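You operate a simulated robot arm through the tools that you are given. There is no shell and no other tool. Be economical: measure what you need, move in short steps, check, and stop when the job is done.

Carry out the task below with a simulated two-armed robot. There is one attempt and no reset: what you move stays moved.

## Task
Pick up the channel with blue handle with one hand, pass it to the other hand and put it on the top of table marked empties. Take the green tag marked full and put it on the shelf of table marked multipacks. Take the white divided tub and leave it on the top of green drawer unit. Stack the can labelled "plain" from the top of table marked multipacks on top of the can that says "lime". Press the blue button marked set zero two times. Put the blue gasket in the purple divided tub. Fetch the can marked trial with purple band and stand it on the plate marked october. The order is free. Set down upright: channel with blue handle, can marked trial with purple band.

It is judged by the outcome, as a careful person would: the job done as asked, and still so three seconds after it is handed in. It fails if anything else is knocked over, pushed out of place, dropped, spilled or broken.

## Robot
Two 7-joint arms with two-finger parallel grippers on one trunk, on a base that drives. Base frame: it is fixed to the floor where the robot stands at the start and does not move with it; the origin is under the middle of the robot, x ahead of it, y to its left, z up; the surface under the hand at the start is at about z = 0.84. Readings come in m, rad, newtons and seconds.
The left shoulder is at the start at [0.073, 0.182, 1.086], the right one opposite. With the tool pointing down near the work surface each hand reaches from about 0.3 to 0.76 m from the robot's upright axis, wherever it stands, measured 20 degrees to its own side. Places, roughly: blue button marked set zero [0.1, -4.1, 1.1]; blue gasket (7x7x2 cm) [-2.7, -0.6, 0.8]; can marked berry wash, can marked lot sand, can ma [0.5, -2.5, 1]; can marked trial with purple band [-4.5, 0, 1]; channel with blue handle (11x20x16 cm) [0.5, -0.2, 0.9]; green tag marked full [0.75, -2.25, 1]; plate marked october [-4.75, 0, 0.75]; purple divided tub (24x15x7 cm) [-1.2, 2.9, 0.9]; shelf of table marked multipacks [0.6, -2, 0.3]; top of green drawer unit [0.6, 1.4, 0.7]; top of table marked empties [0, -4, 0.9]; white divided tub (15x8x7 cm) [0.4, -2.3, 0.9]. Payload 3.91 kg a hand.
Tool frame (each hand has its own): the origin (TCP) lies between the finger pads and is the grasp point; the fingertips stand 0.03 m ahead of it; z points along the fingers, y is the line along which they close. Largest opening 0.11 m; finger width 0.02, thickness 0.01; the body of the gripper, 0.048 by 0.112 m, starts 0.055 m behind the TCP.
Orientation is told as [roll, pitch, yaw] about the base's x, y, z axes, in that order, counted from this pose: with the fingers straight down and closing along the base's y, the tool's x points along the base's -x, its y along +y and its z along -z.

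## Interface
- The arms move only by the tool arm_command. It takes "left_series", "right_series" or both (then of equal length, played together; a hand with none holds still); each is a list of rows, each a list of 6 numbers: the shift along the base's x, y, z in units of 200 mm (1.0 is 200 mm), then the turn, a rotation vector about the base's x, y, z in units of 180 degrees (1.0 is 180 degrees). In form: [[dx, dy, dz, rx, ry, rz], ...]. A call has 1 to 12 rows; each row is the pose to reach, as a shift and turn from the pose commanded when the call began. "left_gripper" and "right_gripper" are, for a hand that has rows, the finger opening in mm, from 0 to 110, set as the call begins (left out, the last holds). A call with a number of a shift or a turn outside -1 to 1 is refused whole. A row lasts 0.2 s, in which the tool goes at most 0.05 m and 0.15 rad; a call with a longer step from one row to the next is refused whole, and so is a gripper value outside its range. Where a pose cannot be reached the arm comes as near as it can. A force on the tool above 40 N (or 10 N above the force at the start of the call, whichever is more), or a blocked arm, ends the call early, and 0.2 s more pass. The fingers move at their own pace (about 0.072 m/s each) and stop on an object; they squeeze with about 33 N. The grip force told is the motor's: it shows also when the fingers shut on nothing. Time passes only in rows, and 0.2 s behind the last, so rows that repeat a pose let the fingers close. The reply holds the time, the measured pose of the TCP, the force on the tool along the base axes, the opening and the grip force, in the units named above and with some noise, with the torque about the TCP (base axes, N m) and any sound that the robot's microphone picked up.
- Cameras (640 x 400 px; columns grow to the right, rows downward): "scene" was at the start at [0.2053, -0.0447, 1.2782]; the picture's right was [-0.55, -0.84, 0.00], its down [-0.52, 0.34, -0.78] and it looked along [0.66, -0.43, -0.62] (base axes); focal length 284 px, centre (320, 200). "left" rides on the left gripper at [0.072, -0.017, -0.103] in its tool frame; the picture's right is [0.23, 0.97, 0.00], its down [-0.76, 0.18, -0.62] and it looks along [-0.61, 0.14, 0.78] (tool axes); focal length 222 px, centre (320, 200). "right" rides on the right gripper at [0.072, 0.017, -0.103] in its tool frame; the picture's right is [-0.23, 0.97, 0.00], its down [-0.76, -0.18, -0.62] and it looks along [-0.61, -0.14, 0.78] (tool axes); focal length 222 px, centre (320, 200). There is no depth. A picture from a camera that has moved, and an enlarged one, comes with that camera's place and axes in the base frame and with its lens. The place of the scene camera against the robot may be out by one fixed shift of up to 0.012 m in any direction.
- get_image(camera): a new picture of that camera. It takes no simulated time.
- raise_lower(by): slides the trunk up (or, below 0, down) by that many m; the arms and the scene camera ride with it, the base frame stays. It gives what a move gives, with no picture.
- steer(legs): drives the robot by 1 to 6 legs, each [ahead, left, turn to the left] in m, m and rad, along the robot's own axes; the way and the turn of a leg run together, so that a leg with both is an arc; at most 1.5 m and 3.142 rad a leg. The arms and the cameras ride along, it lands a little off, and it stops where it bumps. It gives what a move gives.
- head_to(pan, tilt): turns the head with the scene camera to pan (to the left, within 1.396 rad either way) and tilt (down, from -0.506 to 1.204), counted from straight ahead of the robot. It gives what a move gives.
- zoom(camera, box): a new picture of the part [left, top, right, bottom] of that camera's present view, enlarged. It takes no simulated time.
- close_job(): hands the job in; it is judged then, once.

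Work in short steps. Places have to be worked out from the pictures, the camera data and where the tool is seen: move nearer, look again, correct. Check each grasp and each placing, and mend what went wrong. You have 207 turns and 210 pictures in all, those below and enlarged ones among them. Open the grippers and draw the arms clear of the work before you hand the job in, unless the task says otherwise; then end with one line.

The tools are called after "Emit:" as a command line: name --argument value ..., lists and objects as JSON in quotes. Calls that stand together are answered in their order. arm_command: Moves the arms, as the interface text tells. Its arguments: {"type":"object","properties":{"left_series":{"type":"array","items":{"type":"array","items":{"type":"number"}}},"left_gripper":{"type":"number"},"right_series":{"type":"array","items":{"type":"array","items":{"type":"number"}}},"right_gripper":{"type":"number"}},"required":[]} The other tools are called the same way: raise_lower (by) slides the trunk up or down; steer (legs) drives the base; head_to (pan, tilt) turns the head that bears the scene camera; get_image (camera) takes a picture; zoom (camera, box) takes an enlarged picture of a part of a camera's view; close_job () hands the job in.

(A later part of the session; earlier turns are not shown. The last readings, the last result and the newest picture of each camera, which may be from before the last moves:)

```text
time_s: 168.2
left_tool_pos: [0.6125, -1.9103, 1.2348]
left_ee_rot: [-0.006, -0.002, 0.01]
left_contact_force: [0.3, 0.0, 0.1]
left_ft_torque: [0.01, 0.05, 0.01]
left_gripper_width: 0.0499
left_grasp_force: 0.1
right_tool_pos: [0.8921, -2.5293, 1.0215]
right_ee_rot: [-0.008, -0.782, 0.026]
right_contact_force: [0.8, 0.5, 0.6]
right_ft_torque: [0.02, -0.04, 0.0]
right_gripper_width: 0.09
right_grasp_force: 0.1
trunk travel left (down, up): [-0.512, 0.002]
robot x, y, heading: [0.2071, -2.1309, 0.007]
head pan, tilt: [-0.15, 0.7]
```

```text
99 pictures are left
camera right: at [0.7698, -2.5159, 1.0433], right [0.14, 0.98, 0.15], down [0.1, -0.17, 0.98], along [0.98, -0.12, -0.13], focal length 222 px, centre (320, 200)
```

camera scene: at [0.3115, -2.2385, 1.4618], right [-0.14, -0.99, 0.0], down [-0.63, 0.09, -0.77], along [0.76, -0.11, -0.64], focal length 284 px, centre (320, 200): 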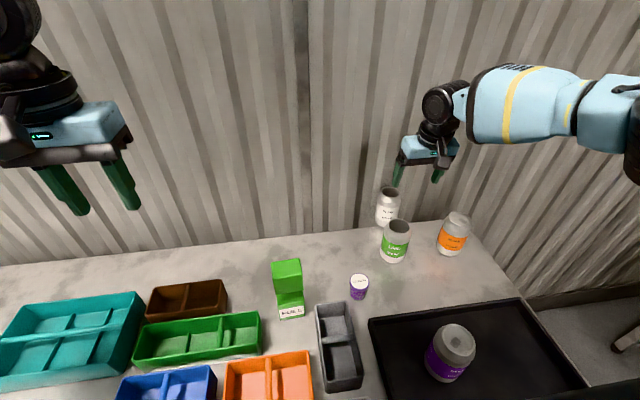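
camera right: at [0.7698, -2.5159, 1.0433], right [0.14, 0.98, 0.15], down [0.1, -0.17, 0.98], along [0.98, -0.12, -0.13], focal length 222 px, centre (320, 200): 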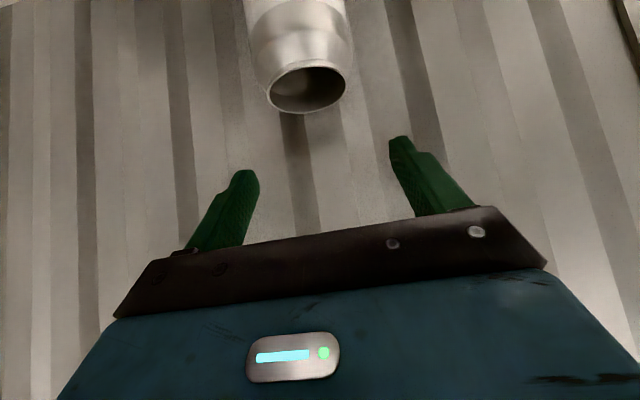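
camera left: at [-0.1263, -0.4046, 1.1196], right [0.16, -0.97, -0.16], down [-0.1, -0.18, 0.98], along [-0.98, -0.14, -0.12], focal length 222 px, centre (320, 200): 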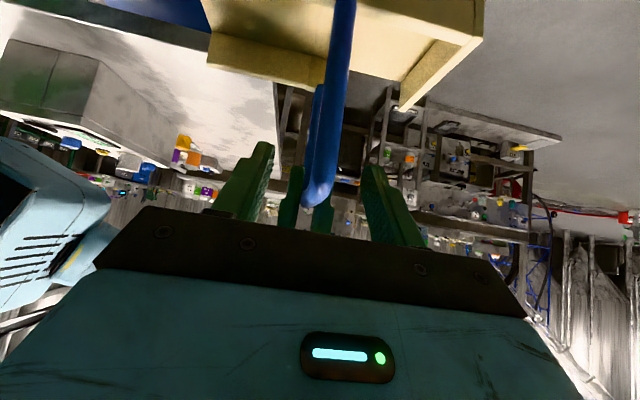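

I'm now comfortably above the can at (0.892,-2.529). I'll descend straight around its body.

Emit:
arm_command --right_series '[[0, 0, -0.12, 0, 0, 0], [0, 0, -0.24, 0, 0, 0], [0, 0, -0.36, 0, 0, 0], [0, 0, -0.46, 0, 0, 0], [0, 0, -0.52, 0, 0, 0]]'

Emit:
get_image --camera "right"

Emit:
zoom --camera "scene" --box '[330, 120, 530, 280]'

```text
time_s: 169.4
left_tool_pos: [0.6119, -1.9112, 1.2349]
left_ee_rot: [-0.005, 0.002, 0.012]
left_contact_force: [-0.5, 0.6, 0.0]
left_ft_torque: [0.04, 0.02, 0.01]
left_gripper_width: 0.0502
left_grasp_force: 0.0
right_tool_pos: [0.8509, -2.5309, 0.9589]
right_ee_rot: [-0.008, -0.782, 0.025]
right_contact_force: [0.1, -0.4, 1.6]
right_ft_torque: [0.0, 0.0, 0.01]
right_gripper_width: 0.09
right_grasp_force: 0.0
right hand out of reach, approached as far as the arm can: row 1, 2, 3, 4, 5
trunk travel left (down, up): [-0.512, 0.002]
robot x, y, heading: [0.2086, -2.1264, 0.011]
head pan, tilt: [-0.15, 0.7]
```

```text
98 pictures are left
camera right: at [0.7281, -2.5175, 0.9813], right [0.14, 0.98, 0.15], down [0.11, -0.17, 0.98], along [0.98, -0.12, -0.13], focal length 222 px, centre (320, 200)
```

right: 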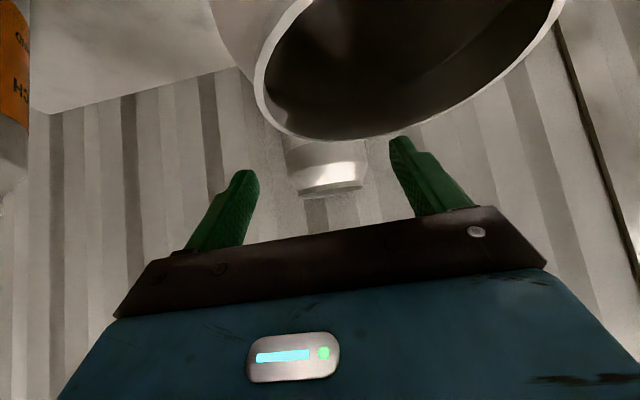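

```text
2.50 times, centred on (430, 200) of scene
camera zoom: at [0.3058, -2.1377, 1.4615], right [-0.14, -0.99, 0.0], down [-0.64, 0.09, -0.77], along [0.76, -0.11, -0.64], focal length 709 px, centre (45, 200)
```

zoom: 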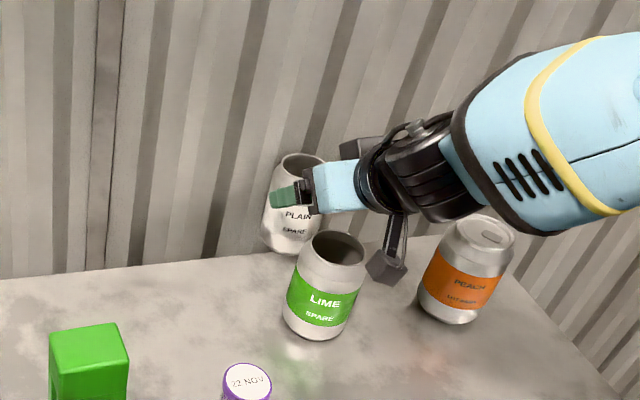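

Reach falls off as the hand lowers. Turning the base left about 30° brings the right shoulder 8 cm closer, so I'll raise the hand clear, back off slightly and turn.

Emit:
arm_command --right_series '[[0, 0, 0.2, 0, 0, 0], [0, 0, 0.4, 0, 0, 0], [-0.1, 0, 0.6, 0, 0, 0], [-0.3, 0, 0.8, 0, 0, 0], [-0.5, 0, 0.9, 0, 0, 0]]'

Emit:
steer --legs '[[-0.06, 0, 0], [0, 0, 0.52], [-0.05, -0.17, 0]]'

Emit:
get_image --camera "scene"

```text
refused: row 4 steps farther than a row can; nothing moved
```

```text
time_s: 171.5
left_tool_pos: [0.4478, -1.7815, 1.2347]
left_ee_rot: [-0.005, 0.001, 0.381]
left_contact_force: [-0.6, 0.1, -0.6]
left_ft_torque: [-0.03, -0.04, -0.01]
left_gripper_width: 0.0501
left_grasp_force: 0.2
right_tool_pos: [0.8917, -2.2818, 0.9569]
right_ee_rot: [-0.005, -0.774, 0.371]
right_contact_force: [-5.2, -1.1, 2.2]
right_ft_torque: [-0.1, -0.02, -0.26]
right_gripper_width: 0.0897
right_grasp_force: 0.0
trunk travel left (down, up): [-0.512, 0.002]
robot x, y, heading: [0.1502, -2.1263, 0.373]
head pan, tilt: [-0.15, 0.7]
stopped in leg 2: the force on the tool passed its limit at 118 N (the readings are from after the stop); the commanded pose is now the measured one
```

```text
96 pictures are left
camera scene: at [0.2438, -2.1024, 1.4614], right [0.22, -0.97, 0.0], down [-0.63, -0.14, -0.77], along [0.75, 0.17, -0.64], focal length 284 px, centre (320, 200)
```

scene: 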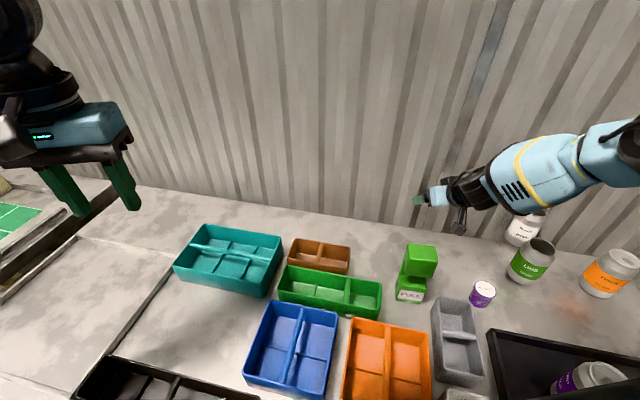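

The arm move was refused but the base still turned, and the hand touched the wall. I should not have chained those two calls. I'll check the cans now.

Emit:
zoom --camera "scene" --box '[380, 150, 640, 400]'

```text
1.60 times, centred on (510, 275) of scene
camera zoom: at [0.2438, -2.1024, 1.4614], right [0.22, -0.97, 0.0], down [-0.63, -0.14, -0.77], along [0.75, 0.17, -0.64], focal length 454 px, centre (16, 80)
```

zoom: 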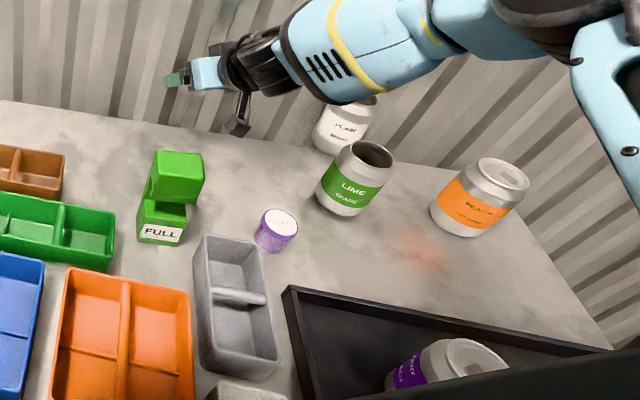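

All the cans are still standing. I'll lift the hand and draw it off the wall in properly sized steps.

Emit:
arm_command --right_series '[[-0.03, 0, 0.1, 0, 0, 0], [-0.08, 0, 0.25, 0, 0, 0], [-0.15, 0, 0.42, 0, 0, 0], [-0.25, 0, 0.6, 0, 0, 0], [-0.4, 0, 0.7, 0, 0, 0], [-0.55, 0, 0.75, 0, 0, 0]]'

Emit:
get_image --camera "scene"

```text
time_s: 172.9
left_tool_pos: [0.447, -1.7807, 1.2346]
left_ee_rot: [-0.003, 0.001, 0.38]
left_contact_force: [-0.3, -0.8, 0.4]
left_ft_torque: [0.03, -0.04, 0.05]
left_gripper_width: 0.0498
left_grasp_force: 0.2
right_tool_pos: [0.782, -2.2815, 1.1056]
right_ee_rot: [-0.007, -0.776, 0.371]
right_contact_force: [0.2, -0.1, -0.5]
right_ft_torque: [0.0, 0.01, -0.03]
right_gripper_width: 0.0902
right_grasp_force: 0.1
trunk travel left (down, up): [-0.512, 0.002]
robot x, y, heading: [0.147, -2.1287, 0.373]
head pan, tilt: [-0.15, 0.7]
```

```text
94 pictures are left
camera scene: at [0.2435, -2.1037, 1.4615], right [0.22, -0.97, 0.0], down [-0.63, -0.14, -0.77], along [0.75, 0.17, -0.64], focal length 284 px, centre (320, 200)
```

scene: 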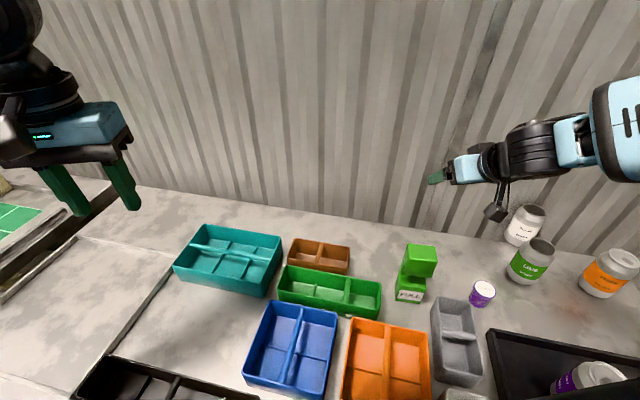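

I'll slide the base right by about 0.17 m so the plain can falls in the right arm's good zone.

Emit:
steer --legs '[[-0.01, -0.17, 0]]'

Emit:
get_image --camera "scene"

```text
time_s: 175.0
left_tool_pos: [0.4723, -1.9405, 1.2359]
left_ee_rot: [-0.012, -0.006, 0.383]
left_contact_force: [-0.3, 0.3, -0.5]
left_ft_torque: [-0.01, 0.02, -0.01]
left_gripper_width: 0.0501
left_grasp_force: 0.1
right_tool_pos: [0.8103, -2.4428, 1.1115]
right_ee_rot: [-0.013, -0.784, 0.381]
right_contact_force: [-0.3, 0.0, -0.4]
right_ft_torque: [-0.01, -0.02, 0.07]
right_gripper_width: 0.0896
right_grasp_force: 0.1
trunk travel left (down, up): [-0.512, 0.002]
robot x, y, heading: [0.183, -2.2965, 0.376]
head pan, tilt: [-0.15, 0.7]
```

```text
93 pictures are left
camera scene: at [0.2679, -2.2628, 1.4622], right [0.23, -0.97, 0.01], down [-0.62, -0.15, -0.77], along [0.75, 0.17, -0.64], focal length 284 px, centre (320, 200)
```

scene: 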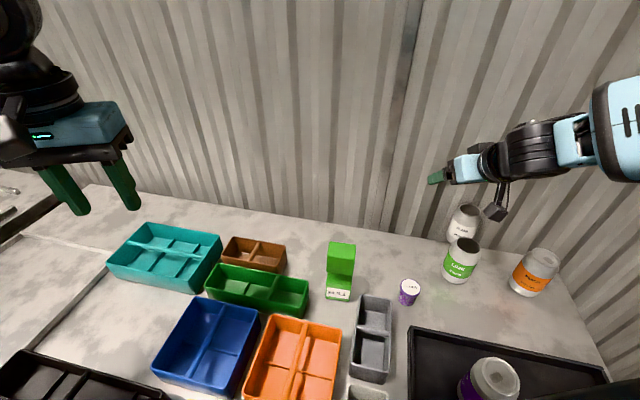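

Now I'll bring the hand over the can, trimming its yaw back toward 0.1 rad.

Emit:
arm_command --right_series '[[0.1, -0.11, -0.05, 0, 0, -0.03], [0.2, -0.22, -0.1, 0, 0, -0.06], [0.3, -0.33, -0.2, 0, 0, -0.09], [0.4, -0.43, -0.32, 0, 0, -0.09], [0.4, -0.43, -0.45, 0, 0, -0.09], [0.4, -0.43, -0.45, 0, 0, -0.09]]'

Emit:
get_image --camera "right"

```text
time_s: 176.4
left_tool_pos: [0.4765, -1.9459, 1.235]
left_ee_rot: [-0.007, -0.004, 0.381]
left_contact_force: [-0.9, -1.1, -0.3]
left_ft_torque: [0.01, -0.03, 0.01]
left_gripper_width: 0.0502
left_grasp_force: 0.0
right_tool_pos: [0.8931, -2.5333, 1.0184]
right_ee_rot: [-0.004, -0.782, 0.091]
right_contact_force: [-0.1, -0.8, 0.7]
right_ft_torque: [0.0, 0.0, 0.0]
right_gripper_width: 0.09
right_grasp_force: 0.1
trunk travel left (down, up): [-0.512, 0.002]
robot x, y, heading: [0.1883, -2.2942, 0.378]
head pan, tilt: [-0.15, 0.7]
```

```text
92 pictures are left
camera right: at [0.7697, -2.5272, 1.0415], right [0.08, 0.98, 0.16], down [0.12, -0.16, 0.98], along [0.99, -0.06, -0.13], focal length 222 px, centre (320, 200)
```

right: 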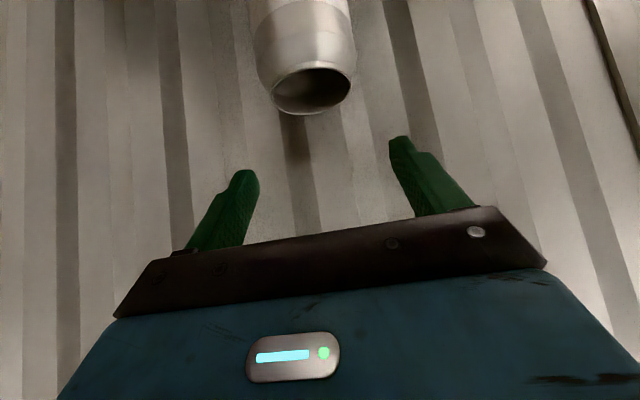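

In reach, with the can at (0.893,-2.529). I'll descend in small steps.

Emit:
arm_command --right_series '[[0, 0.02, -0.12, 0, 0, 0], [0, 0.02, -0.24, 0, 0, 0], [0, 0.02, -0.36, 0, 0, 0], [0, 0.02, -0.45, 0, 0, 0], [0, 0.02, -0.5, 0, 0, 0]]'

Emit:
get_image --camera "right"

```text
time_s: 177.5
left_tool_pos: [0.4763, -1.947, 1.2376]
left_ee_rot: [-0.008, -0.008, 0.381]
left_contact_force: [0.7, 0.1, 0.2]
left_ft_torque: [-0.01, 0.03, 0.01]
left_gripper_width: 0.0502
left_grasp_force: 0.0
right_tool_pos: [0.9008, -2.526, 0.9447]
right_ee_rot: [0.002, -0.806, 0.087]
right_contact_force: [-13.8, -10.4, 60.3]
right_ft_torque: [0.1, 7.96, 1.36]
right_gripper_width: 0.0902
right_grasp_force: 0.0
trunk travel left (down, up): [-0.512, 0.002]
robot x, y, heading: [0.1846, -2.2961, 0.374]
head pan, tilt: [-0.15, 0.7]
stopped in row 5 (right hand): the force on the tool passed its limit at 44 N (the readings are from after the stop); the commanded pose is now the measured one
```

```text
91 pictures are left
camera right: at [0.7771, -2.5207, 0.9633], right [0.07, 0.98, 0.16], down [0.09, -0.17, 0.98], along [0.99, -0.06, -0.1], focal length 222 px, centre (320, 200)
```

right: 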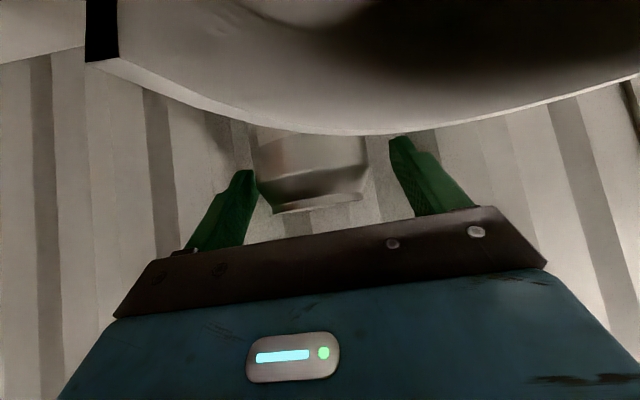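

The hand's camera module pressed on the lime can's rim. I'll lift straight off and check that lime hasn't moved.

Emit:
arm_command --right_series '[[0, 0, 0.1, 0, 0, 0], [0, 0, 0.25, 0, 0, 0], [0, 0, 0.4, 0, 0, 0], [0, 0, 0.45, 0, 0, 0.04], [0, 0, 0.45, 0, 0, 0.08], [0, 0, 0.45, 0, 0, 0.1155]]' --right_gripper 76

Emit:
zoom --camera "scene" --box '[400, 150, 600, 310]'

Emit:
get_image --camera "right"

```text
time_s: 178.9
left_tool_pos: [0.4731, -1.9482, 1.2376]
left_ee_rot: [-0.008, -0.009, 0.381]
left_contact_force: [0.2, -1.1, -0.1]
left_ft_torque: [0.0, -0.02, -0.01]
left_gripper_width: 0.0503
left_grasp_force: 0.1
right_tool_pos: [0.8926, -2.5323, 1.0233]
right_ee_rot: [-0.011, -0.789, 0.449]
right_contact_force: [-35.9, -18.8, 9.8]
right_ft_torque: [-0.63, 0.06, -2.07]
right_gripper_width: 0.0764
right_grasp_force: 0.4
trunk travel left (down, up): [-0.512, 0.002]
robot x, y, heading: [0.183, -2.2885, 0.375]
head pan, tilt: [-0.15, 0.7]
```

```text
2.50 times, centred on (500, 230) of scene
camera zoom: at [0.2689, -2.2694, 1.4623], right [0.22, -0.97, 0.0], down [-0.62, -0.14, -0.77], along [0.75, 0.17, -0.64], focal length 709 px, centre (-130, 125)
```

zoom: 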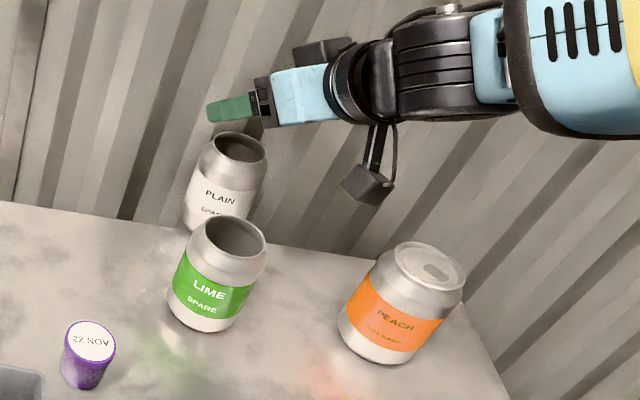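

```text
89 pictures are left
camera right: at [0.774, -2.5711, 1.0448], right [-0.27, 0.95, 0.15], down [0.16, -0.11, 0.98], along [0.95, 0.29, -0.12], focal length 222 px, centre (320, 200)
```

right: 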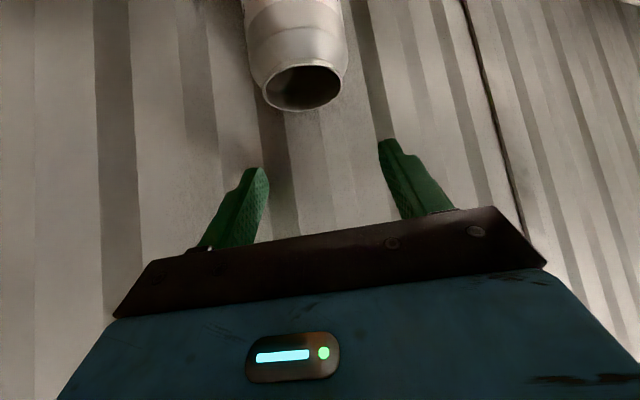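

A finger is pressing the wall. I'll back off about 1.5 cm along the hand direction to align on the can, staying high.

Emit:
arm_command --right_series '[[-0.05, -0.03, 0, 0, 0, 0], [-0.09, -0.055, -0.02, 0, 0, 0], [-0.09, -0.055, -0.05, 0, 0, 0]]'

Emit:
get_image --camera "right"

```text
time_s: 179.7
left_tool_pos: [0.4734, -1.9462, 1.2354]
left_ee_rot: [-0.007, -0.005, 0.383]
left_contact_force: [-0.2, 0.0, 0.4]
left_ft_torque: [0.03, 0.03, 0.03]
left_gripper_width: 0.0501
left_grasp_force: 0.1
right_tool_pos: [0.8768, -2.5383, 1.0164]
right_ee_rot: [-0.013, -0.791, 0.46]
right_contact_force: [-0.3, 0.1, -0.1]
right_ft_torque: [-0.01, 0.0, 0.01]
right_gripper_width: 0.0758
right_grasp_force: 0.0
trunk travel left (down, up): [-0.512, 0.002]
robot x, y, heading: [0.1875, -2.2941, 0.377]
head pan, tilt: [-0.15, 0.7]
```

```text
88 pictures are left
camera right: at [0.7591, -2.5779, 1.0373], right [-0.28, 0.95, 0.15], down [0.16, -0.11, 0.98], along [0.95, 0.3, -0.12], focal length 222 px, centre (320, 200)
```

right: 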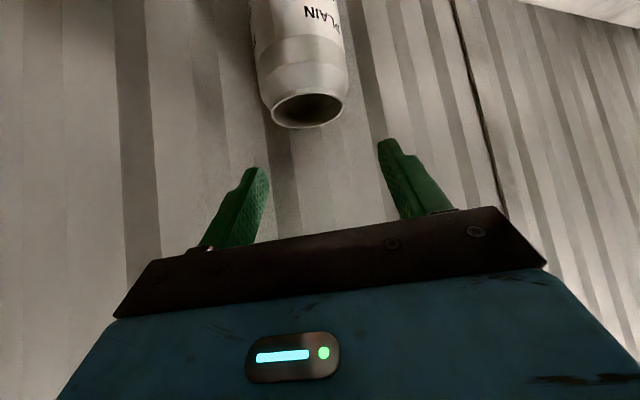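

It's free of the wall and aligned within 3 mm, so I'll descend beside lime.

Emit:
arm_command --right_series '[[0.02, 0, -0.1, 0, 0, 0], [0.025, 0, -0.2, 0, 0, 0], [0.025, 0, -0.3, 0, 0, 0], [0.025, 0, -0.4, 0, 0, 0], [0.025, 0, -0.46, 0, 0, 0]]'

Emit:
get_image --camera "right"

```text
time_s: 180.9
left_tool_pos: [0.4739, -1.9476, 1.236]
left_ee_rot: [-0.007, -0.004, 0.383]
left_contact_force: [0.5, -0.5, -0.1]
left_ft_torque: [0.0, -0.01, 0.02]
left_gripper_width: 0.0502
left_grasp_force: 0.1
right_tool_pos: [0.8836, -2.5408, 0.9372]
right_ee_rot: [-0.032, -0.798, 0.459]
right_contact_force: [0.6, -0.9, 0.6]
right_ft_torque: [0.0, 0.01, -0.01]
right_gripper_width: 0.076
right_grasp_force: 0.0
right hand out of reach, approached as far as the arm can: row 4, 5
trunk travel left (down, up): [-0.512, 0.002]
robot x, y, heading: [0.1829, -2.2945, 0.374]
head pan, tilt: [-0.15, 0.7]
```

```text
87 pictures are left
camera right: at [0.7651, -2.5788, 0.9571], right [-0.27, 0.95, 0.14], down [0.14, -0.11, 0.98], along [0.95, 0.29, -0.11], focal length 222 px, centre (320, 200)
```

right: 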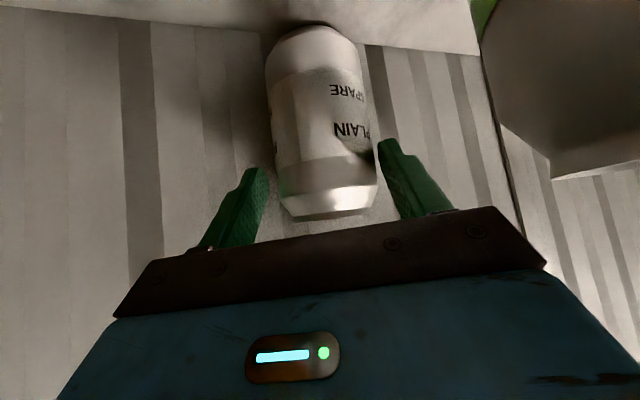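

The can is between the fingers with no contact forces. I'll close here and check the grip.

Emit:
arm_command --right_series '[[0, 0, 0, 0, 0, 0], [0, 0, 0, 0, 0, 0], [0, 0, 0, 0, 0, 0]]' --right_gripper 0

Emit:
get_image --camera "right"

```text
time_s: 181.7
left_tool_pos: [0.4741, -1.9469, 1.2358]
left_ee_rot: [-0.006, -0.006, 0.381]
left_contact_force: [0.8, 0.5, -0.1]
left_ft_torque: [-0.01, 0.0, 0.01]
left_gripper_width: 0.0497
left_grasp_force: 0.1
right_tool_pos: [0.884, -2.5407, 0.9376]
right_ee_rot: [-0.028, -0.797, 0.458]
right_contact_force: [-0.2, -0.4, -0.2]
right_ft_torque: [0.02, 0.03, 0.02]
right_gripper_width: 0.0634
right_grasp_force: 33.4
trunk travel left (down, up): [-0.512, 0.002]
robot x, y, heading: [0.1836, -2.2962, 0.379]
head pan, tilt: [-0.15, 0.7]
```

```text
86 pictures are left
camera right: at [0.7649, -2.5786, 0.9573], right [-0.27, 0.95, 0.14], down [0.14, -0.11, 0.98], along [0.95, 0.29, -0.11], focal length 222 px, centre (320, 200)
```

right: 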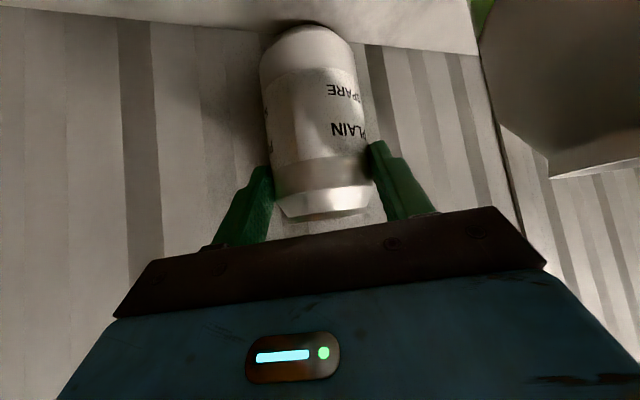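

The grip width is 63.4 mm, the full body diameter, so it's a sounder grip than before. I'll lift and check for creep.

Emit:
arm_command --right_series '[[0, 0, 0.08, 0, 0, 0], [-0.02, 0, 0.2, 0, 0, 0], [-0.04, 0, 0.35, 0, 0, 0], [-0.06, 0, 0.5, 0, 0, 0], [-0.08, 0, 0.65, 0, 0, 0], [-0.1, 0, 0.68, 0, 0, 0]]'

Emit:
get_image --camera "right"

```text
time_s: 183.1
left_tool_pos: [0.4743, -1.947, 1.2369]
left_ee_rot: [-0.006, -0.003, 0.382]
left_contact_force: [-1.3, 0.7, -0.3]
left_ft_torque: [-0.02, 0.0, 0.02]
left_gripper_width: 0.05
left_grasp_force: 0.1
right_tool_pos: [0.8616, -2.5425, 1.0757]
right_ee_rot: [-0.013, -0.792, 0.459]
right_contact_force: [0.1, -0.8, -0.8]
right_ft_torque: [0.0, 0.02, 0.04]
right_gripper_width: 0.0635
right_grasp_force: 33.3
trunk travel left (down, up): [-0.512, 0.002]
robot x, y, heading: [0.1834, -2.2938, 0.378]
head pan, tilt: [-0.15, 0.7]
```

```text
85 pictures are left
camera right: at [0.7432, -2.5814, 1.0956], right [-0.28, 0.95, 0.15], down [0.16, -0.11, 0.98], along [0.95, 0.3, -0.12], focal length 222 px, centre (320, 200)
```

right: 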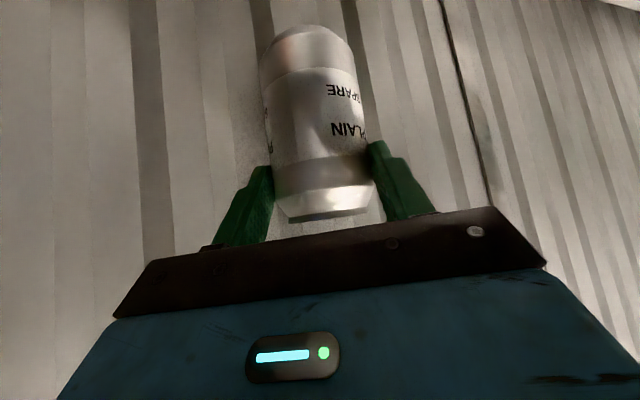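

It's holding steady at 63.5 mm. I'll move gently over lime and compare the rim positions.

Emit:
arm_command --right_series '[[-0.12, 0.04, 0, 0, 0, 0], [-0.24, 0.08, 0, 0, 0, 0], [-0.36, 0.12, 0, 0, 0, 0], [-0.48, 0.15, 0, 0, 0, 0], [-0.515, 0.15, 0, 0, 0, 0], [-0.515, 0.15, 0, 0, 0, 0]]'

Emit:
get_image --camera "right"

Emit:
zoom --camera "scene" --box '[380, 140, 580, 300]'

```text
time_s: 184.5
left_tool_pos: [0.4741, -1.947, 1.2365]
left_ee_rot: [-0.008, -0.004, 0.382]
left_contact_force: [-0.6, 0.3, -0.1]
left_ft_torque: [0.0, -0.01, 0.0]
left_gripper_width: 0.0502
left_grasp_force: 0.1
right_tool_pos: [0.7602, -2.5104, 1.0736]
right_ee_rot: [-0.013, -0.794, 0.46]
right_contact_force: [-0.9, -0.7, -0.9]
right_ft_torque: [0.0, -0.03, 0.01]
right_gripper_width: 0.0632
right_grasp_force: 32.9
trunk travel left (down, up): [-0.512, 0.002]
robot x, y, heading: [0.1871, -2.2947, 0.376]
head pan, tilt: [-0.15, 0.7]
```

```text
84 pictures are left
camera right: at [0.6417, -2.5502, 1.0941], right [-0.28, 0.95, 0.15], down [0.16, -0.11, 0.98], along [0.95, 0.3, -0.12], focal length 222 px, centre (320, 200)
```

right: 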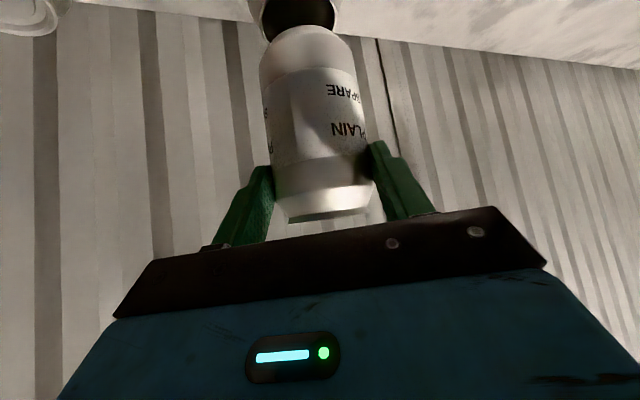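

```text
2.50 times, centred on (480, 220) of scene
camera zoom: at [0.2697, -2.2685, 1.4622], right [0.22, -0.97, 0.0], down [-0.62, -0.14, -0.77], along [0.75, 0.17, -0.64], focal length 709 px, centre (-80, 150)
```

zoom: 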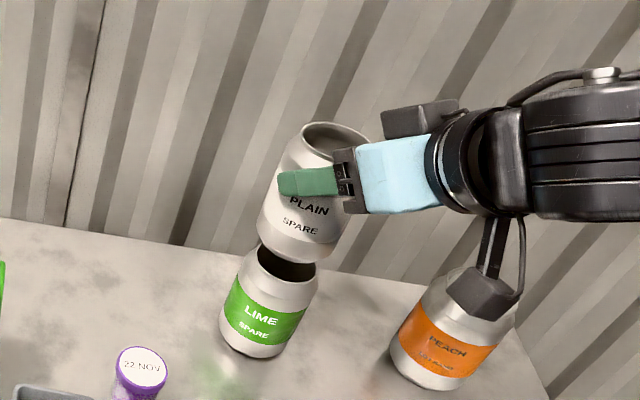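

Plain's base and lime's rim agree within about 4 mm. I'll apply a small correction and descend to near contact.

Emit:
arm_command --right_series '[[-0.015, -0.01, -0.04, 0, 0, 0], [-0.015, -0.01, -0.08, 0, 0, 0], [-0.015, -0.01, -0.11, 0, 0, 0], [-0.015, -0.01, -0.13, 0, 0, 0]]'

Emit:
zoom --camera "scene" --box '[380, 140, 580, 300]'

Emit:
get_image --camera "right"

```text
time_s: 185.5
left_tool_pos: [0.4739, -1.9471, 1.2373]
left_ee_rot: [-0.007, -0.01, 0.383]
left_contact_force: [0.6, 0.0, 0.0]
left_ft_torque: [0.0, 0.02, -0.02]
left_gripper_width: 0.0501
left_grasp_force: 0.2
right_tool_pos: [0.7587, -2.5098, 1.0515]
right_ee_rot: [-0.012, -0.804, 0.463]
right_contact_force: [-1.0, 0.8, 21.6]
right_ft_torque: [0.42, -0.56, 0.09]
right_gripper_width: 0.0633
right_grasp_force: 32.6
trunk travel left (down, up): [-0.512, 0.002]
robot x, y, heading: [0.1861, -2.294, 0.374]
head pan, tilt: [-0.15, 0.7]
```

```text
2.50 times, centred on (480, 220) of scene
camera zoom: at [0.269, -2.2692, 1.4625], right [0.22, -0.97, 0.0], down [-0.62, -0.14, -0.77], along [0.75, 0.17, -0.64], focal length 709 px, centre (-80, 150)
```

zoom: 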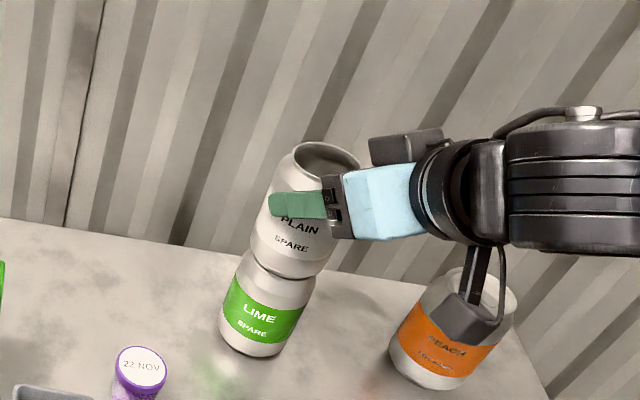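

```text
81 pictures are left
camera right: at [0.6401, -2.5508, 1.0701], right [-0.29, 0.95, 0.16], down [0.15, -0.12, 0.98], along [0.95, 0.3, -0.11], focal length 222 px, centre (320, 200)
```

right: 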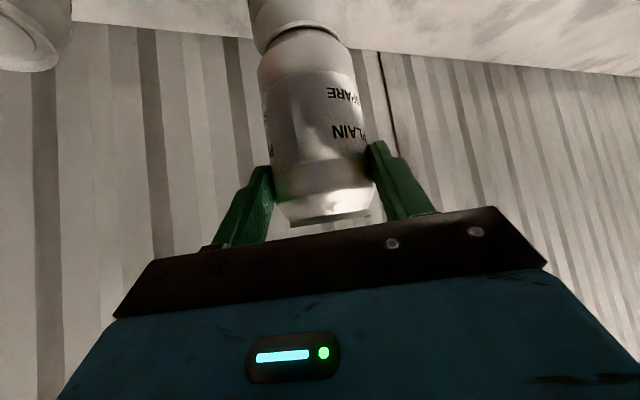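

Contact is made (21 N), and plain looks coaxial with lime. I'll relax the pressure by 3 mm and open.

Emit:
arm_command --right_series '[[0, 0, 0.01, 0, 0, 0], [0, 0, 0.018, 0, 0, 0]]'

Emit:
arm_command --right_series '[[0, 0, 0, 0, 0, 0], [0, 0, 0, 0, 0, 0], [0, 0, 0, 0, 0, 0]]' --right_gripper 86

Emit:
zoom --camera "scene" --box '[380, 140, 580, 300]'

```text
time_s: 186.1
left_tool_pos: [0.4745, -1.9472, 1.2372]
left_ee_rot: [-0.007, -0.005, 0.382]
left_contact_force: [-0.5, -0.6, -0.2]
left_ft_torque: [0.0, 0.02, 0.02]
left_gripper_width: 0.0502
left_grasp_force: 0.0
right_tool_pos: [0.7549, -2.5115, 1.0516]
right_ee_rot: [-0.012, -0.791, 0.462]
right_contact_force: [2.0, 1.6, 13.1]
right_ft_torque: [0.47, -0.72, 0.04]
right_gripper_width: 0.0634
right_grasp_force: 32.9
trunk travel left (down, up): [-0.512, 0.002]
robot x, y, heading: [0.1826, -2.2958, 0.372]
head pan, tilt: [-0.15, 0.7]
```

```text
time_s: 186.9
left_tool_pos: [0.4743, -1.9466, 1.2359]
left_ee_rot: [-0.008, -0.005, 0.382]
left_contact_force: [-0.4, 0.0, 0.2]
left_ft_torque: [0.0, 0.04, -0.01]
left_gripper_width: 0.0503
left_grasp_force: 0.0
right_tool_pos: [0.7547, -2.5122, 1.0511]
right_ee_rot: [-0.012, -0.792, 0.458]
right_contact_force: [0.7, 0.4, -0.2]
right_ft_torque: [0.0, 0.03, -0.02]
right_gripper_width: 0.0861
right_grasp_force: 0.1
trunk travel left (down, up): [-0.512, 0.002]
robot x, y, heading: [0.1836, -2.2946, 0.378]
head pan, tilt: [-0.15, 0.7]
```

```text
2.50 times, centred on (480, 220) of scene
camera zoom: at [0.2695, -2.2683, 1.4622], right [0.22, -0.97, 0.0], down [-0.62, -0.14, -0.77], along [0.75, 0.17, -0.64], focal length 709 px, centre (-80, 150)
```

zoom: 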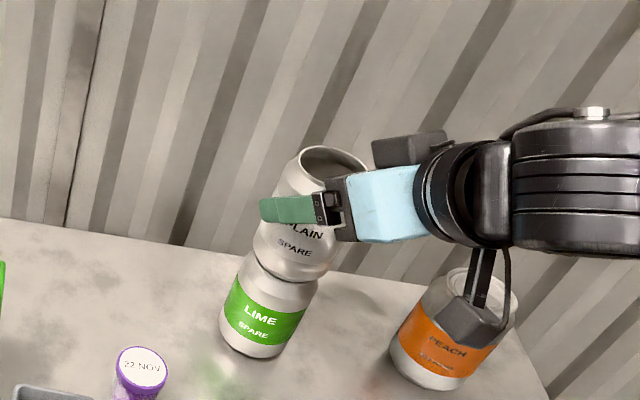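

Plain stands on lime. I'll retract slowly along the tool axis.

Emit:
arm_command --right_series '[[-0.08, -0.04, 0.09, 0, 0, 0], [-0.16, -0.08, 0.18, 0, 0, 0], [-0.26, -0.13, 0.29, 0, 0, 0], [-0.38, -0.19, 0.42, 0, 0, 0], [-0.5, -0.19, 0.5, 0, 0, 0], [-0.65, -0.19, 0.55, 0, 0, 0]]'

Emit:
get_image --camera "scene"

```text
time_s: 188.3
left_tool_pos: [0.4738, -1.9478, 1.2363]
left_ee_rot: [-0.008, -0.006, 0.382]
left_contact_force: [-0.1, 0.4, -0.7]
left_ft_torque: [-0.05, 0.03, -0.01]
left_gripper_width: 0.05
left_grasp_force: 0.2
right_tool_pos: [0.6335, -2.5558, 1.1612]
right_ee_rot: [-0.009, -0.791, 0.458]
right_contact_force: [0.3, 0.5, -0.3]
right_ft_torque: [0.02, 0.0, -0.01]
right_gripper_width: 0.0859
right_grasp_force: 0.0
right hand out of reach, approached as far as the arm can: row 6
trunk travel left (down, up): [-0.512, 0.002]
robot x, y, heading: [0.1836, -2.2953, 0.382]
head pan, tilt: [-0.15, 0.7]
```

```text
79 pictures are left
camera scene: at [0.2695, -2.2685, 1.4622], right [0.22, -0.97, 0.0], down [-0.62, -0.14, -0.77], along [0.75, 0.17, -0.64], focal length 284 px, centre (320, 200)
```

scene: 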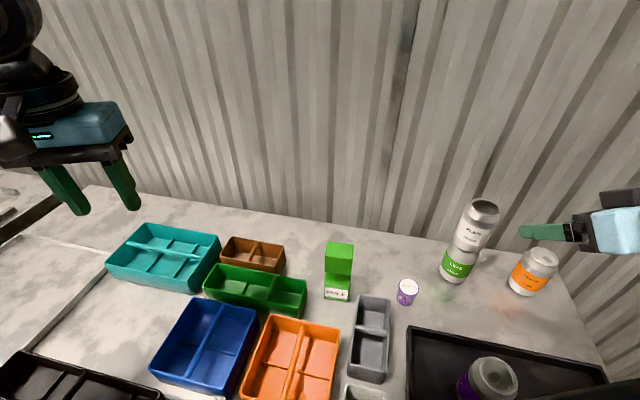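

The stack stands. Next is the green FULL tag, so I'll back off, straighten to heading 0 and line up the left hand with it.

Emit:
steer --legs '[[-0.15, 0, 0], [0, 0, -0.378], [0, -0.06, 0]]'

Emit:
head_to --pan 0.15 --tilt 0.7

Emit:
get_image --camera "scene"

```text
time_s: 191.6
left_tool_pos: [0.4544, -2.1952, 1.2331]
left_ee_rot: [-0.005, 0.003, -0.002]
left_contact_force: [0.2, -0.6, -0.7]
left_ft_torque: [0.01, -0.02, -0.01]
left_gripper_width: 0.05
left_grasp_force: 0.1
right_tool_pos: [0.374, -2.8201, 1.1567]
right_ee_rot: [-0.005, -0.786, 0.072]
right_contact_force: [-0.5, 0.1, -0.5]
right_ft_torque: [0.03, 0.0, 0.0]
right_gripper_width: 0.086
right_grasp_force: 0.0
trunk travel left (down, up): [-0.512, 0.002]
robot x, y, heading: [0.0488, -2.4076, -0.007]
head pan, tilt: [-0.15, 0.7]
```

```text
time_s: 192.4
left_tool_pos: [0.4525, -2.1962, 1.2343]
left_ee_rot: [-0.005, 0.003, -0.003]
left_contact_force: [1.0, -0.3, -0.2]
left_ft_torque: [-0.01, 0.02, 0.03]
left_gripper_width: 0.0501
left_grasp_force: 0.0
right_tool_pos: [0.3738, -2.8206, 1.1565]
right_ee_rot: [-0.005, -0.786, 0.073]
right_contact_force: [-0.1, -0.6, 1.0]
right_ft_torque: [-0.02, 0.0, 0.01]
right_gripper_width: 0.0862
right_grasp_force: 0.0
trunk travel left (down, up): [-0.512, 0.002]
robot x, y, heading: [0.0462, -2.4086, -0.008]
head pan, tilt: [0.15, 0.7]
```

```text
78 pictures are left
camera scene: at [0.1445, -2.3927, 1.4614], right [0.14, -0.99, 0.0], down [-0.64, -0.09, -0.76], along [0.76, 0.11, -0.64], focal length 284 px, centre (320, 200)
```

scene: 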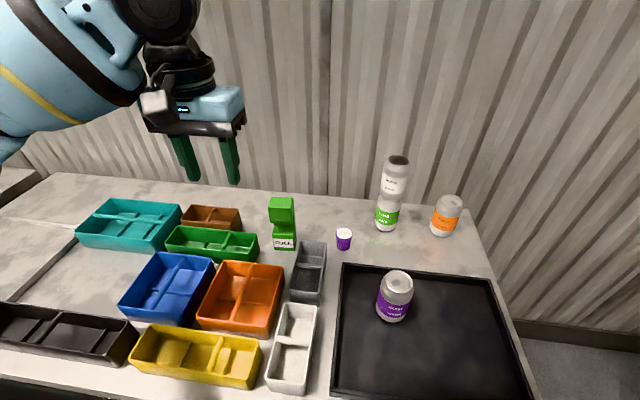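

Emit:
zoom --camera "scene" --box '[235, 170, 335, 270]'

```text
4.00 times, centred on (285, 220) of scene
camera zoom: at [0.1445, -2.3927, 1.4614], right [0.14, -0.99, 0.0], down [-0.64, -0.09, -0.76], along [0.76, 0.11, -0.64], focal length 1135 px, centre (460, 120)
```

zoom: 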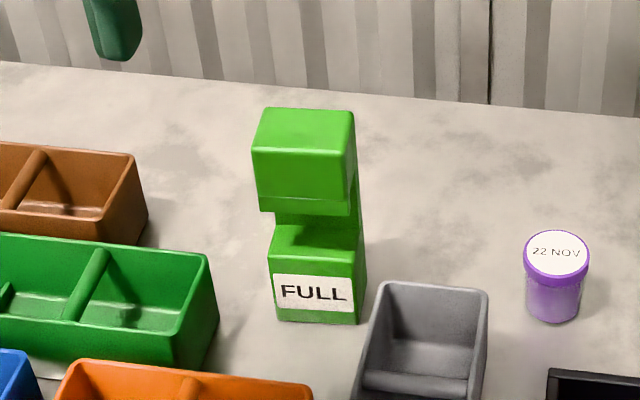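

The tag's upper block is about 6.5 cm wide, centred near (0.66,-2.22) at z≈0.95–1.01. I'll bring the left hand to a pre-grasp with a 40° lean.

Emit:
arm_command --left_series '[[0.08, -0.02, -0.1, 0, -0.04, 0], [0.18, -0.05, -0.25, 0, -0.08, 0], [0.3, -0.08, -0.4, 0, -0.12, 0], [0.42, -0.1, -0.55, 0, -0.16, 0], [0.54, -0.12, -0.7, 0, -0.2, 0], [0.64, -0.12, -0.8, 0, -0.222, 0], [0.7, -0.12, -0.86, 0, -0.222, 0]]' --left_gripper 95

Emit:
get_image --camera "left"

```text
time_s: 194.0
left_tool_pos: [0.5934, -2.22, 1.0626]
left_ee_rot: [-0.003, -0.698, -0.003]
left_contact_force: [-0.2, -0.1, 0.2]
left_ft_torque: [-0.03, 0.03, 0.01]
left_gripper_width: 0.095
left_grasp_force: 0.1
right_tool_pos: [0.3732, -2.8195, 1.1563]
right_ee_rot: [-0.004, -0.785, 0.072]
right_contact_force: [-0.2, 0.6, -0.8]
right_ft_torque: [0.04, 0.0, 0.01]
right_gripper_width: 0.0861
right_grasp_force: 0.2
trunk travel left (down, up): [-0.512, 0.002]
robot x, y, heading: [0.0474, -2.4074, -0.006]
head pan, tilt: [0.15, 0.7]
```

```text
76 pictures are left
camera left: at [0.4719, -2.2364, 1.0939], right [-0.17, 0.97, -0.15], down [0.18, 0.18, 0.97], along [0.97, 0.14, -0.21], focal length 222 px, centre (320, 200)
```

left: 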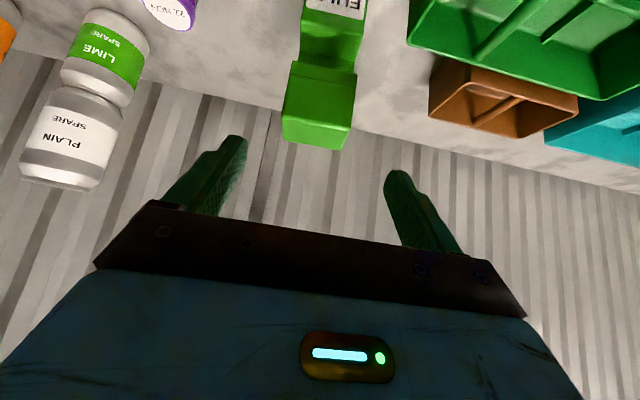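

It's aligned; the upper block spans z≈0.935–0.99. I'll advance onto it and close.

Emit:
arm_command --left_series '[[0.1, -0.015, -0.12, 0, 0, 0], [0.2, -0.015, -0.26, 0, 0, 0], [0.28, -0.015, -0.38, 0, 0, 0], [0.33, -0.015, -0.48, 0, 0, 0], [0.33, -0.015, -0.48, 0, 0, 0]]'

Emit:
arm_command --left_series '[[0, 0, 0, 0, 0, 0], [0, 0, 0, 0, 0, 0], [0, 0, 0, 0, 0, 0]]' --left_gripper 0

Emit:
get_image --camera "left"

```text
time_s: 195.2
left_tool_pos: [0.659, -2.2217, 0.9653]
left_ee_rot: [-0.003, -0.696, -0.003]
left_contact_force: [-0.2, -0.3, 0.5]
left_ft_torque: [-0.01, 0.01, -0.01]
left_gripper_width: 0.0951
left_grasp_force: 0.1
right_tool_pos: [0.374, -2.8203, 1.157]
right_ee_rot: [-0.007, -0.785, 0.072]
right_contact_force: [0.5, -0.8, -0.9]
right_ft_torque: [0.0, 0.05, -0.01]
right_gripper_width: 0.0859
right_grasp_force: 0.1
trunk travel left (down, up): [-0.512, 0.002]
robot x, y, heading: [0.0471, -2.4075, -0.005]
head pan, tilt: [0.15, 0.7]
```

```text
time_s: 196.0
left_tool_pos: [0.6594, -2.2225, 0.9656]
left_ee_rot: [-0.003, -0.696, -0.002]
left_contact_force: [0.7, -1.2, 0.4]
left_ft_torque: [0.03, -0.02, -0.04]
left_gripper_width: 0.0576
left_grasp_force: 33.4
right_tool_pos: [0.3736, -2.8213, 1.1584]
right_ee_rot: [-0.005, -0.785, 0.07]
right_contact_force: [0.4, -0.7, -0.9]
right_ft_torque: [0.02, -0.02, 0.0]
right_gripper_width: 0.0861
right_grasp_force: 0.1
trunk travel left (down, up): [-0.512, 0.002]
robot x, y, heading: [0.052, -2.405, -0.007]
head pan, tilt: [0.15, 0.7]
```

```text
75 pictures are left
camera left: at [0.5378, -2.2387, 0.9975], right [-0.17, 0.97, -0.15], down [0.19, 0.18, 0.97], along [0.97, 0.14, -0.21], focal length 222 px, centre (320, 200)
```

left: 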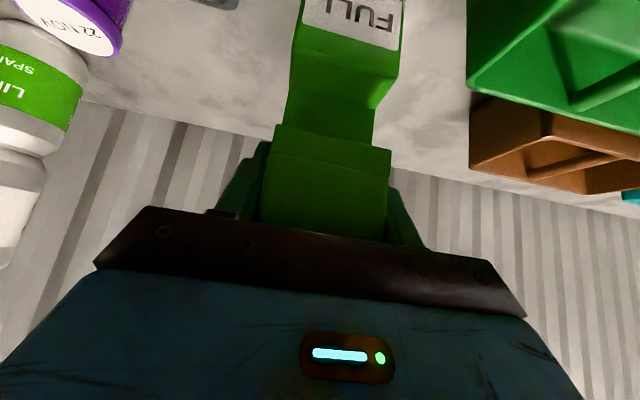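

Gripped at 57.6 mm. I'll lift it clear and draw it back toward the robot.

Emit:
arm_command --left_series '[[0, 0, 0.1, 0, 0, 0], [0, 0, 0.3, 0, 0, 0], [0, 0, 0.5, 0, 0, 0], [-0.05, 0, 0.7, 0, 0, 0], [-0.2, 0, 0.8, 0, 0, 0], [-0.4, 0, 0.8, 0, 0, 0], [-0.6, 0, 0.8, 0, 0, 0]]'

Emit:
steer --legs '[[-0.55, 0, 0]]'

Emit:
raise_lower --by -0.3

Emit:
get_image --camera "scene"

```text
time_s: 197.6
left_tool_pos: [0.5374, -2.2216, 1.1272]
left_ee_rot: [-0.003, -0.695, -0.003]
left_contact_force: [-0.7, -0.2, -1.2]
left_ft_torque: [-0.01, -0.04, -0.02]
left_gripper_width: 0.0576
left_grasp_force: 33.0
right_tool_pos: [0.3737, -2.8208, 1.1575]
right_ee_rot: [-0.005, -0.786, 0.073]
right_contact_force: [0.4, -0.1, -1.3]
right_ft_torque: [0.0, 0.03, -0.03]
right_gripper_width: 0.0859
right_grasp_force: 0.0
trunk travel left (down, up): [-0.512, 0.002]
robot x, y, heading: [0.0447, -2.4041, -0.006]
head pan, tilt: [0.15, 0.7]
```

```text
time_s: 200.8
left_tool_pos: [-0.0082, -2.2148, 1.1248]
left_ee_rot: [-0.001, -0.696, 0.005]
left_contact_force: [0.4, 0.3, -1.1]
left_ft_torque: [0.01, 0.02, -0.02]
left_gripper_width: 0.0575
left_grasp_force: 32.8
right_tool_pos: [-0.169, -2.8167, 1.1563]
right_ee_rot: [-0.005, -0.787, 0.079]
right_contact_force: [-0.2, -0.7, 1.3]
right_ft_torque: [-0.01, 0.0, -0.04]
right_gripper_width: 0.086
right_grasp_force: 0.1
trunk travel left (down, up): [-0.512, 0.002]
robot x, y, heading: [-0.4988, -2.4046, 0.001]
head pan, tilt: [0.15, 0.7]
```

```text
time_s: 203.8
left_tool_pos: [-0.0088, -2.2148, 0.8268]
left_ee_rot: [-0.004, -0.697, 0.006]
left_contact_force: [0.6, -0.2, 0.4]
left_ft_torque: [0.02, 0.0, 0.03]
left_gripper_width: 0.0575
left_grasp_force: 33.1
right_tool_pos: [-0.1725, -2.8169, 0.7033]
right_ee_rot: [0.036, -0.257, 0.058]
right_contact_force: [0.6, -0.2, -0.9]
right_ft_torque: [0.02, 0.01, -0.02]
right_gripper_width: 0.086
right_grasp_force: 0.0
trunk travel left (down, up): [-0.212, 0.302]
robot x, y, heading: [-0.4995, -2.4064, -0.001]
head pan, tilt: [0.15, 0.7]
```

```text
74 pictures are left
camera scene: at [-0.2413, -2.3896, 1.1339], right [0.15, -0.99, 0.0], down [-0.64, -0.1, -0.77], along [0.76, 0.11, -0.64], focal length 284 px, centre (320, 200)
```

scene: 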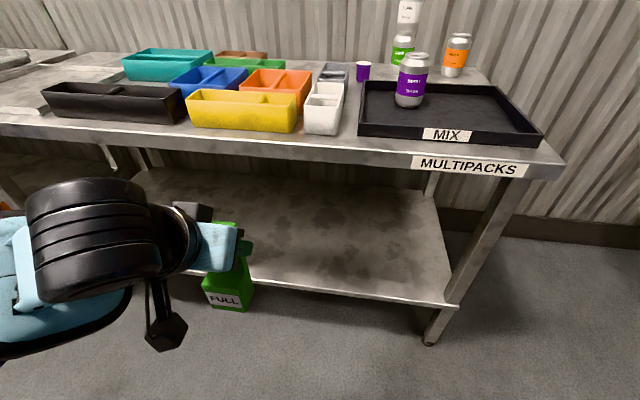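

The shelf is empty, at z≈0.33. I'll lower the trunk further, lower the left hand so the tag's base sits at about 0.39, then check.

Emit:
raise_lower --by -0.2

Emit:
arm_command --left_series '[[0, 0, -0.2, 0, 0, 0], [0, 0, -0.4, 0, 0, 0], [0, 0, -0.6, 0, 0, 0], [0, 0, -0.62, 0, 0, 0]]'

Emit:
head_to --pan 0.2 --tilt 0.5

Emit:
get_image --camera "scene"

```text
time_s: 205.9
left_tool_pos: [0.0145, -2.2153, 0.5927]
left_ee_rot: [-0.002, -0.602, 0.005]
left_contact_force: [-0.5, -0.3, -1.6]
left_ft_torque: [0.05, 0.0, -0.04]
left_gripper_width: 0.0578
left_grasp_force: 32.7
right_tool_pos: [-0.1591, -2.8169, 0.4662]
right_ee_rot: [0.047, -0.097, 0.058]
right_contact_force: [0.9, -0.8, -0.3]
right_ft_torque: [-0.01, -0.02, 0.0]
right_gripper_width: 0.086
right_grasp_force: 0.0
trunk travel left (down, up): [-0.012, 0.502]
robot x, y, heading: [-0.4986, -2.4068, -0.003]
head pan, tilt: [0.15, 0.7]
```

```text
time_s: 206.9
left_tool_pos: [0.0138, -2.2153, 0.4699]
left_ee_rot: [-0.001, -0.603, 0.006]
left_contact_force: [-0.5, -0.1, -1.5]
left_ft_torque: [-0.01, 0.01, 0.0]
left_gripper_width: 0.0577
left_grasp_force: 32.8
right_tool_pos: [-0.1599, -2.8167, 0.4655]
right_ee_rot: [0.048, -0.097, 0.058]
right_contact_force: [1.1, 0.7, -0.7]
right_ft_torque: [0.01, -0.03, 0.01]
right_gripper_width: 0.086
right_grasp_force: 0.0
trunk travel left (down, up): [-0.012, 0.502]
robot x, y, heading: [-0.497, -2.4024, -0.001]
head pan, tilt: [0.15, 0.7]
```

```text
time_s: 207.7
left_tool_pos: [0.0133, -2.2139, 0.4706]
left_ee_rot: [-0.001, -0.604, 0.004]
left_contact_force: [-0.2, 0.2, -1.1]
left_ft_torque: [0.01, 0.0, 0.0]
left_gripper_width: 0.0576
left_grasp_force: 33.4
right_tool_pos: [-0.1594, -2.8176, 0.4662]
right_ee_rot: [0.048, -0.095, 0.056]
right_contact_force: [0.0, 0.4, 0.5]
right_ft_torque: [-0.02, 0.0, 0.01]
right_gripper_width: 0.0858
right_grasp_force: 0.0
trunk travel left (down, up): [-0.012, 0.502]
robot x, y, heading: [-0.4947, -2.4053, -0.0]
head pan, tilt: [0.201, 0.499]
```

```text
73 pictures are left
camera scene: at [-0.1632, -2.3842, 0.9341], right [0.2, -0.98, 0.0], down [-0.47, -0.1, -0.88], along [0.86, 0.18, -0.48], focal length 284 px, centre (320, 200)
```

scene: 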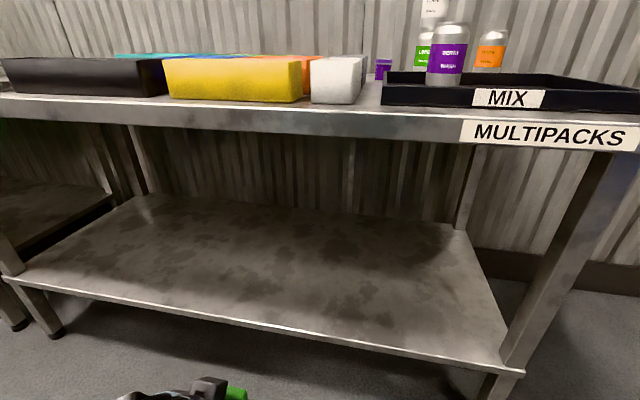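

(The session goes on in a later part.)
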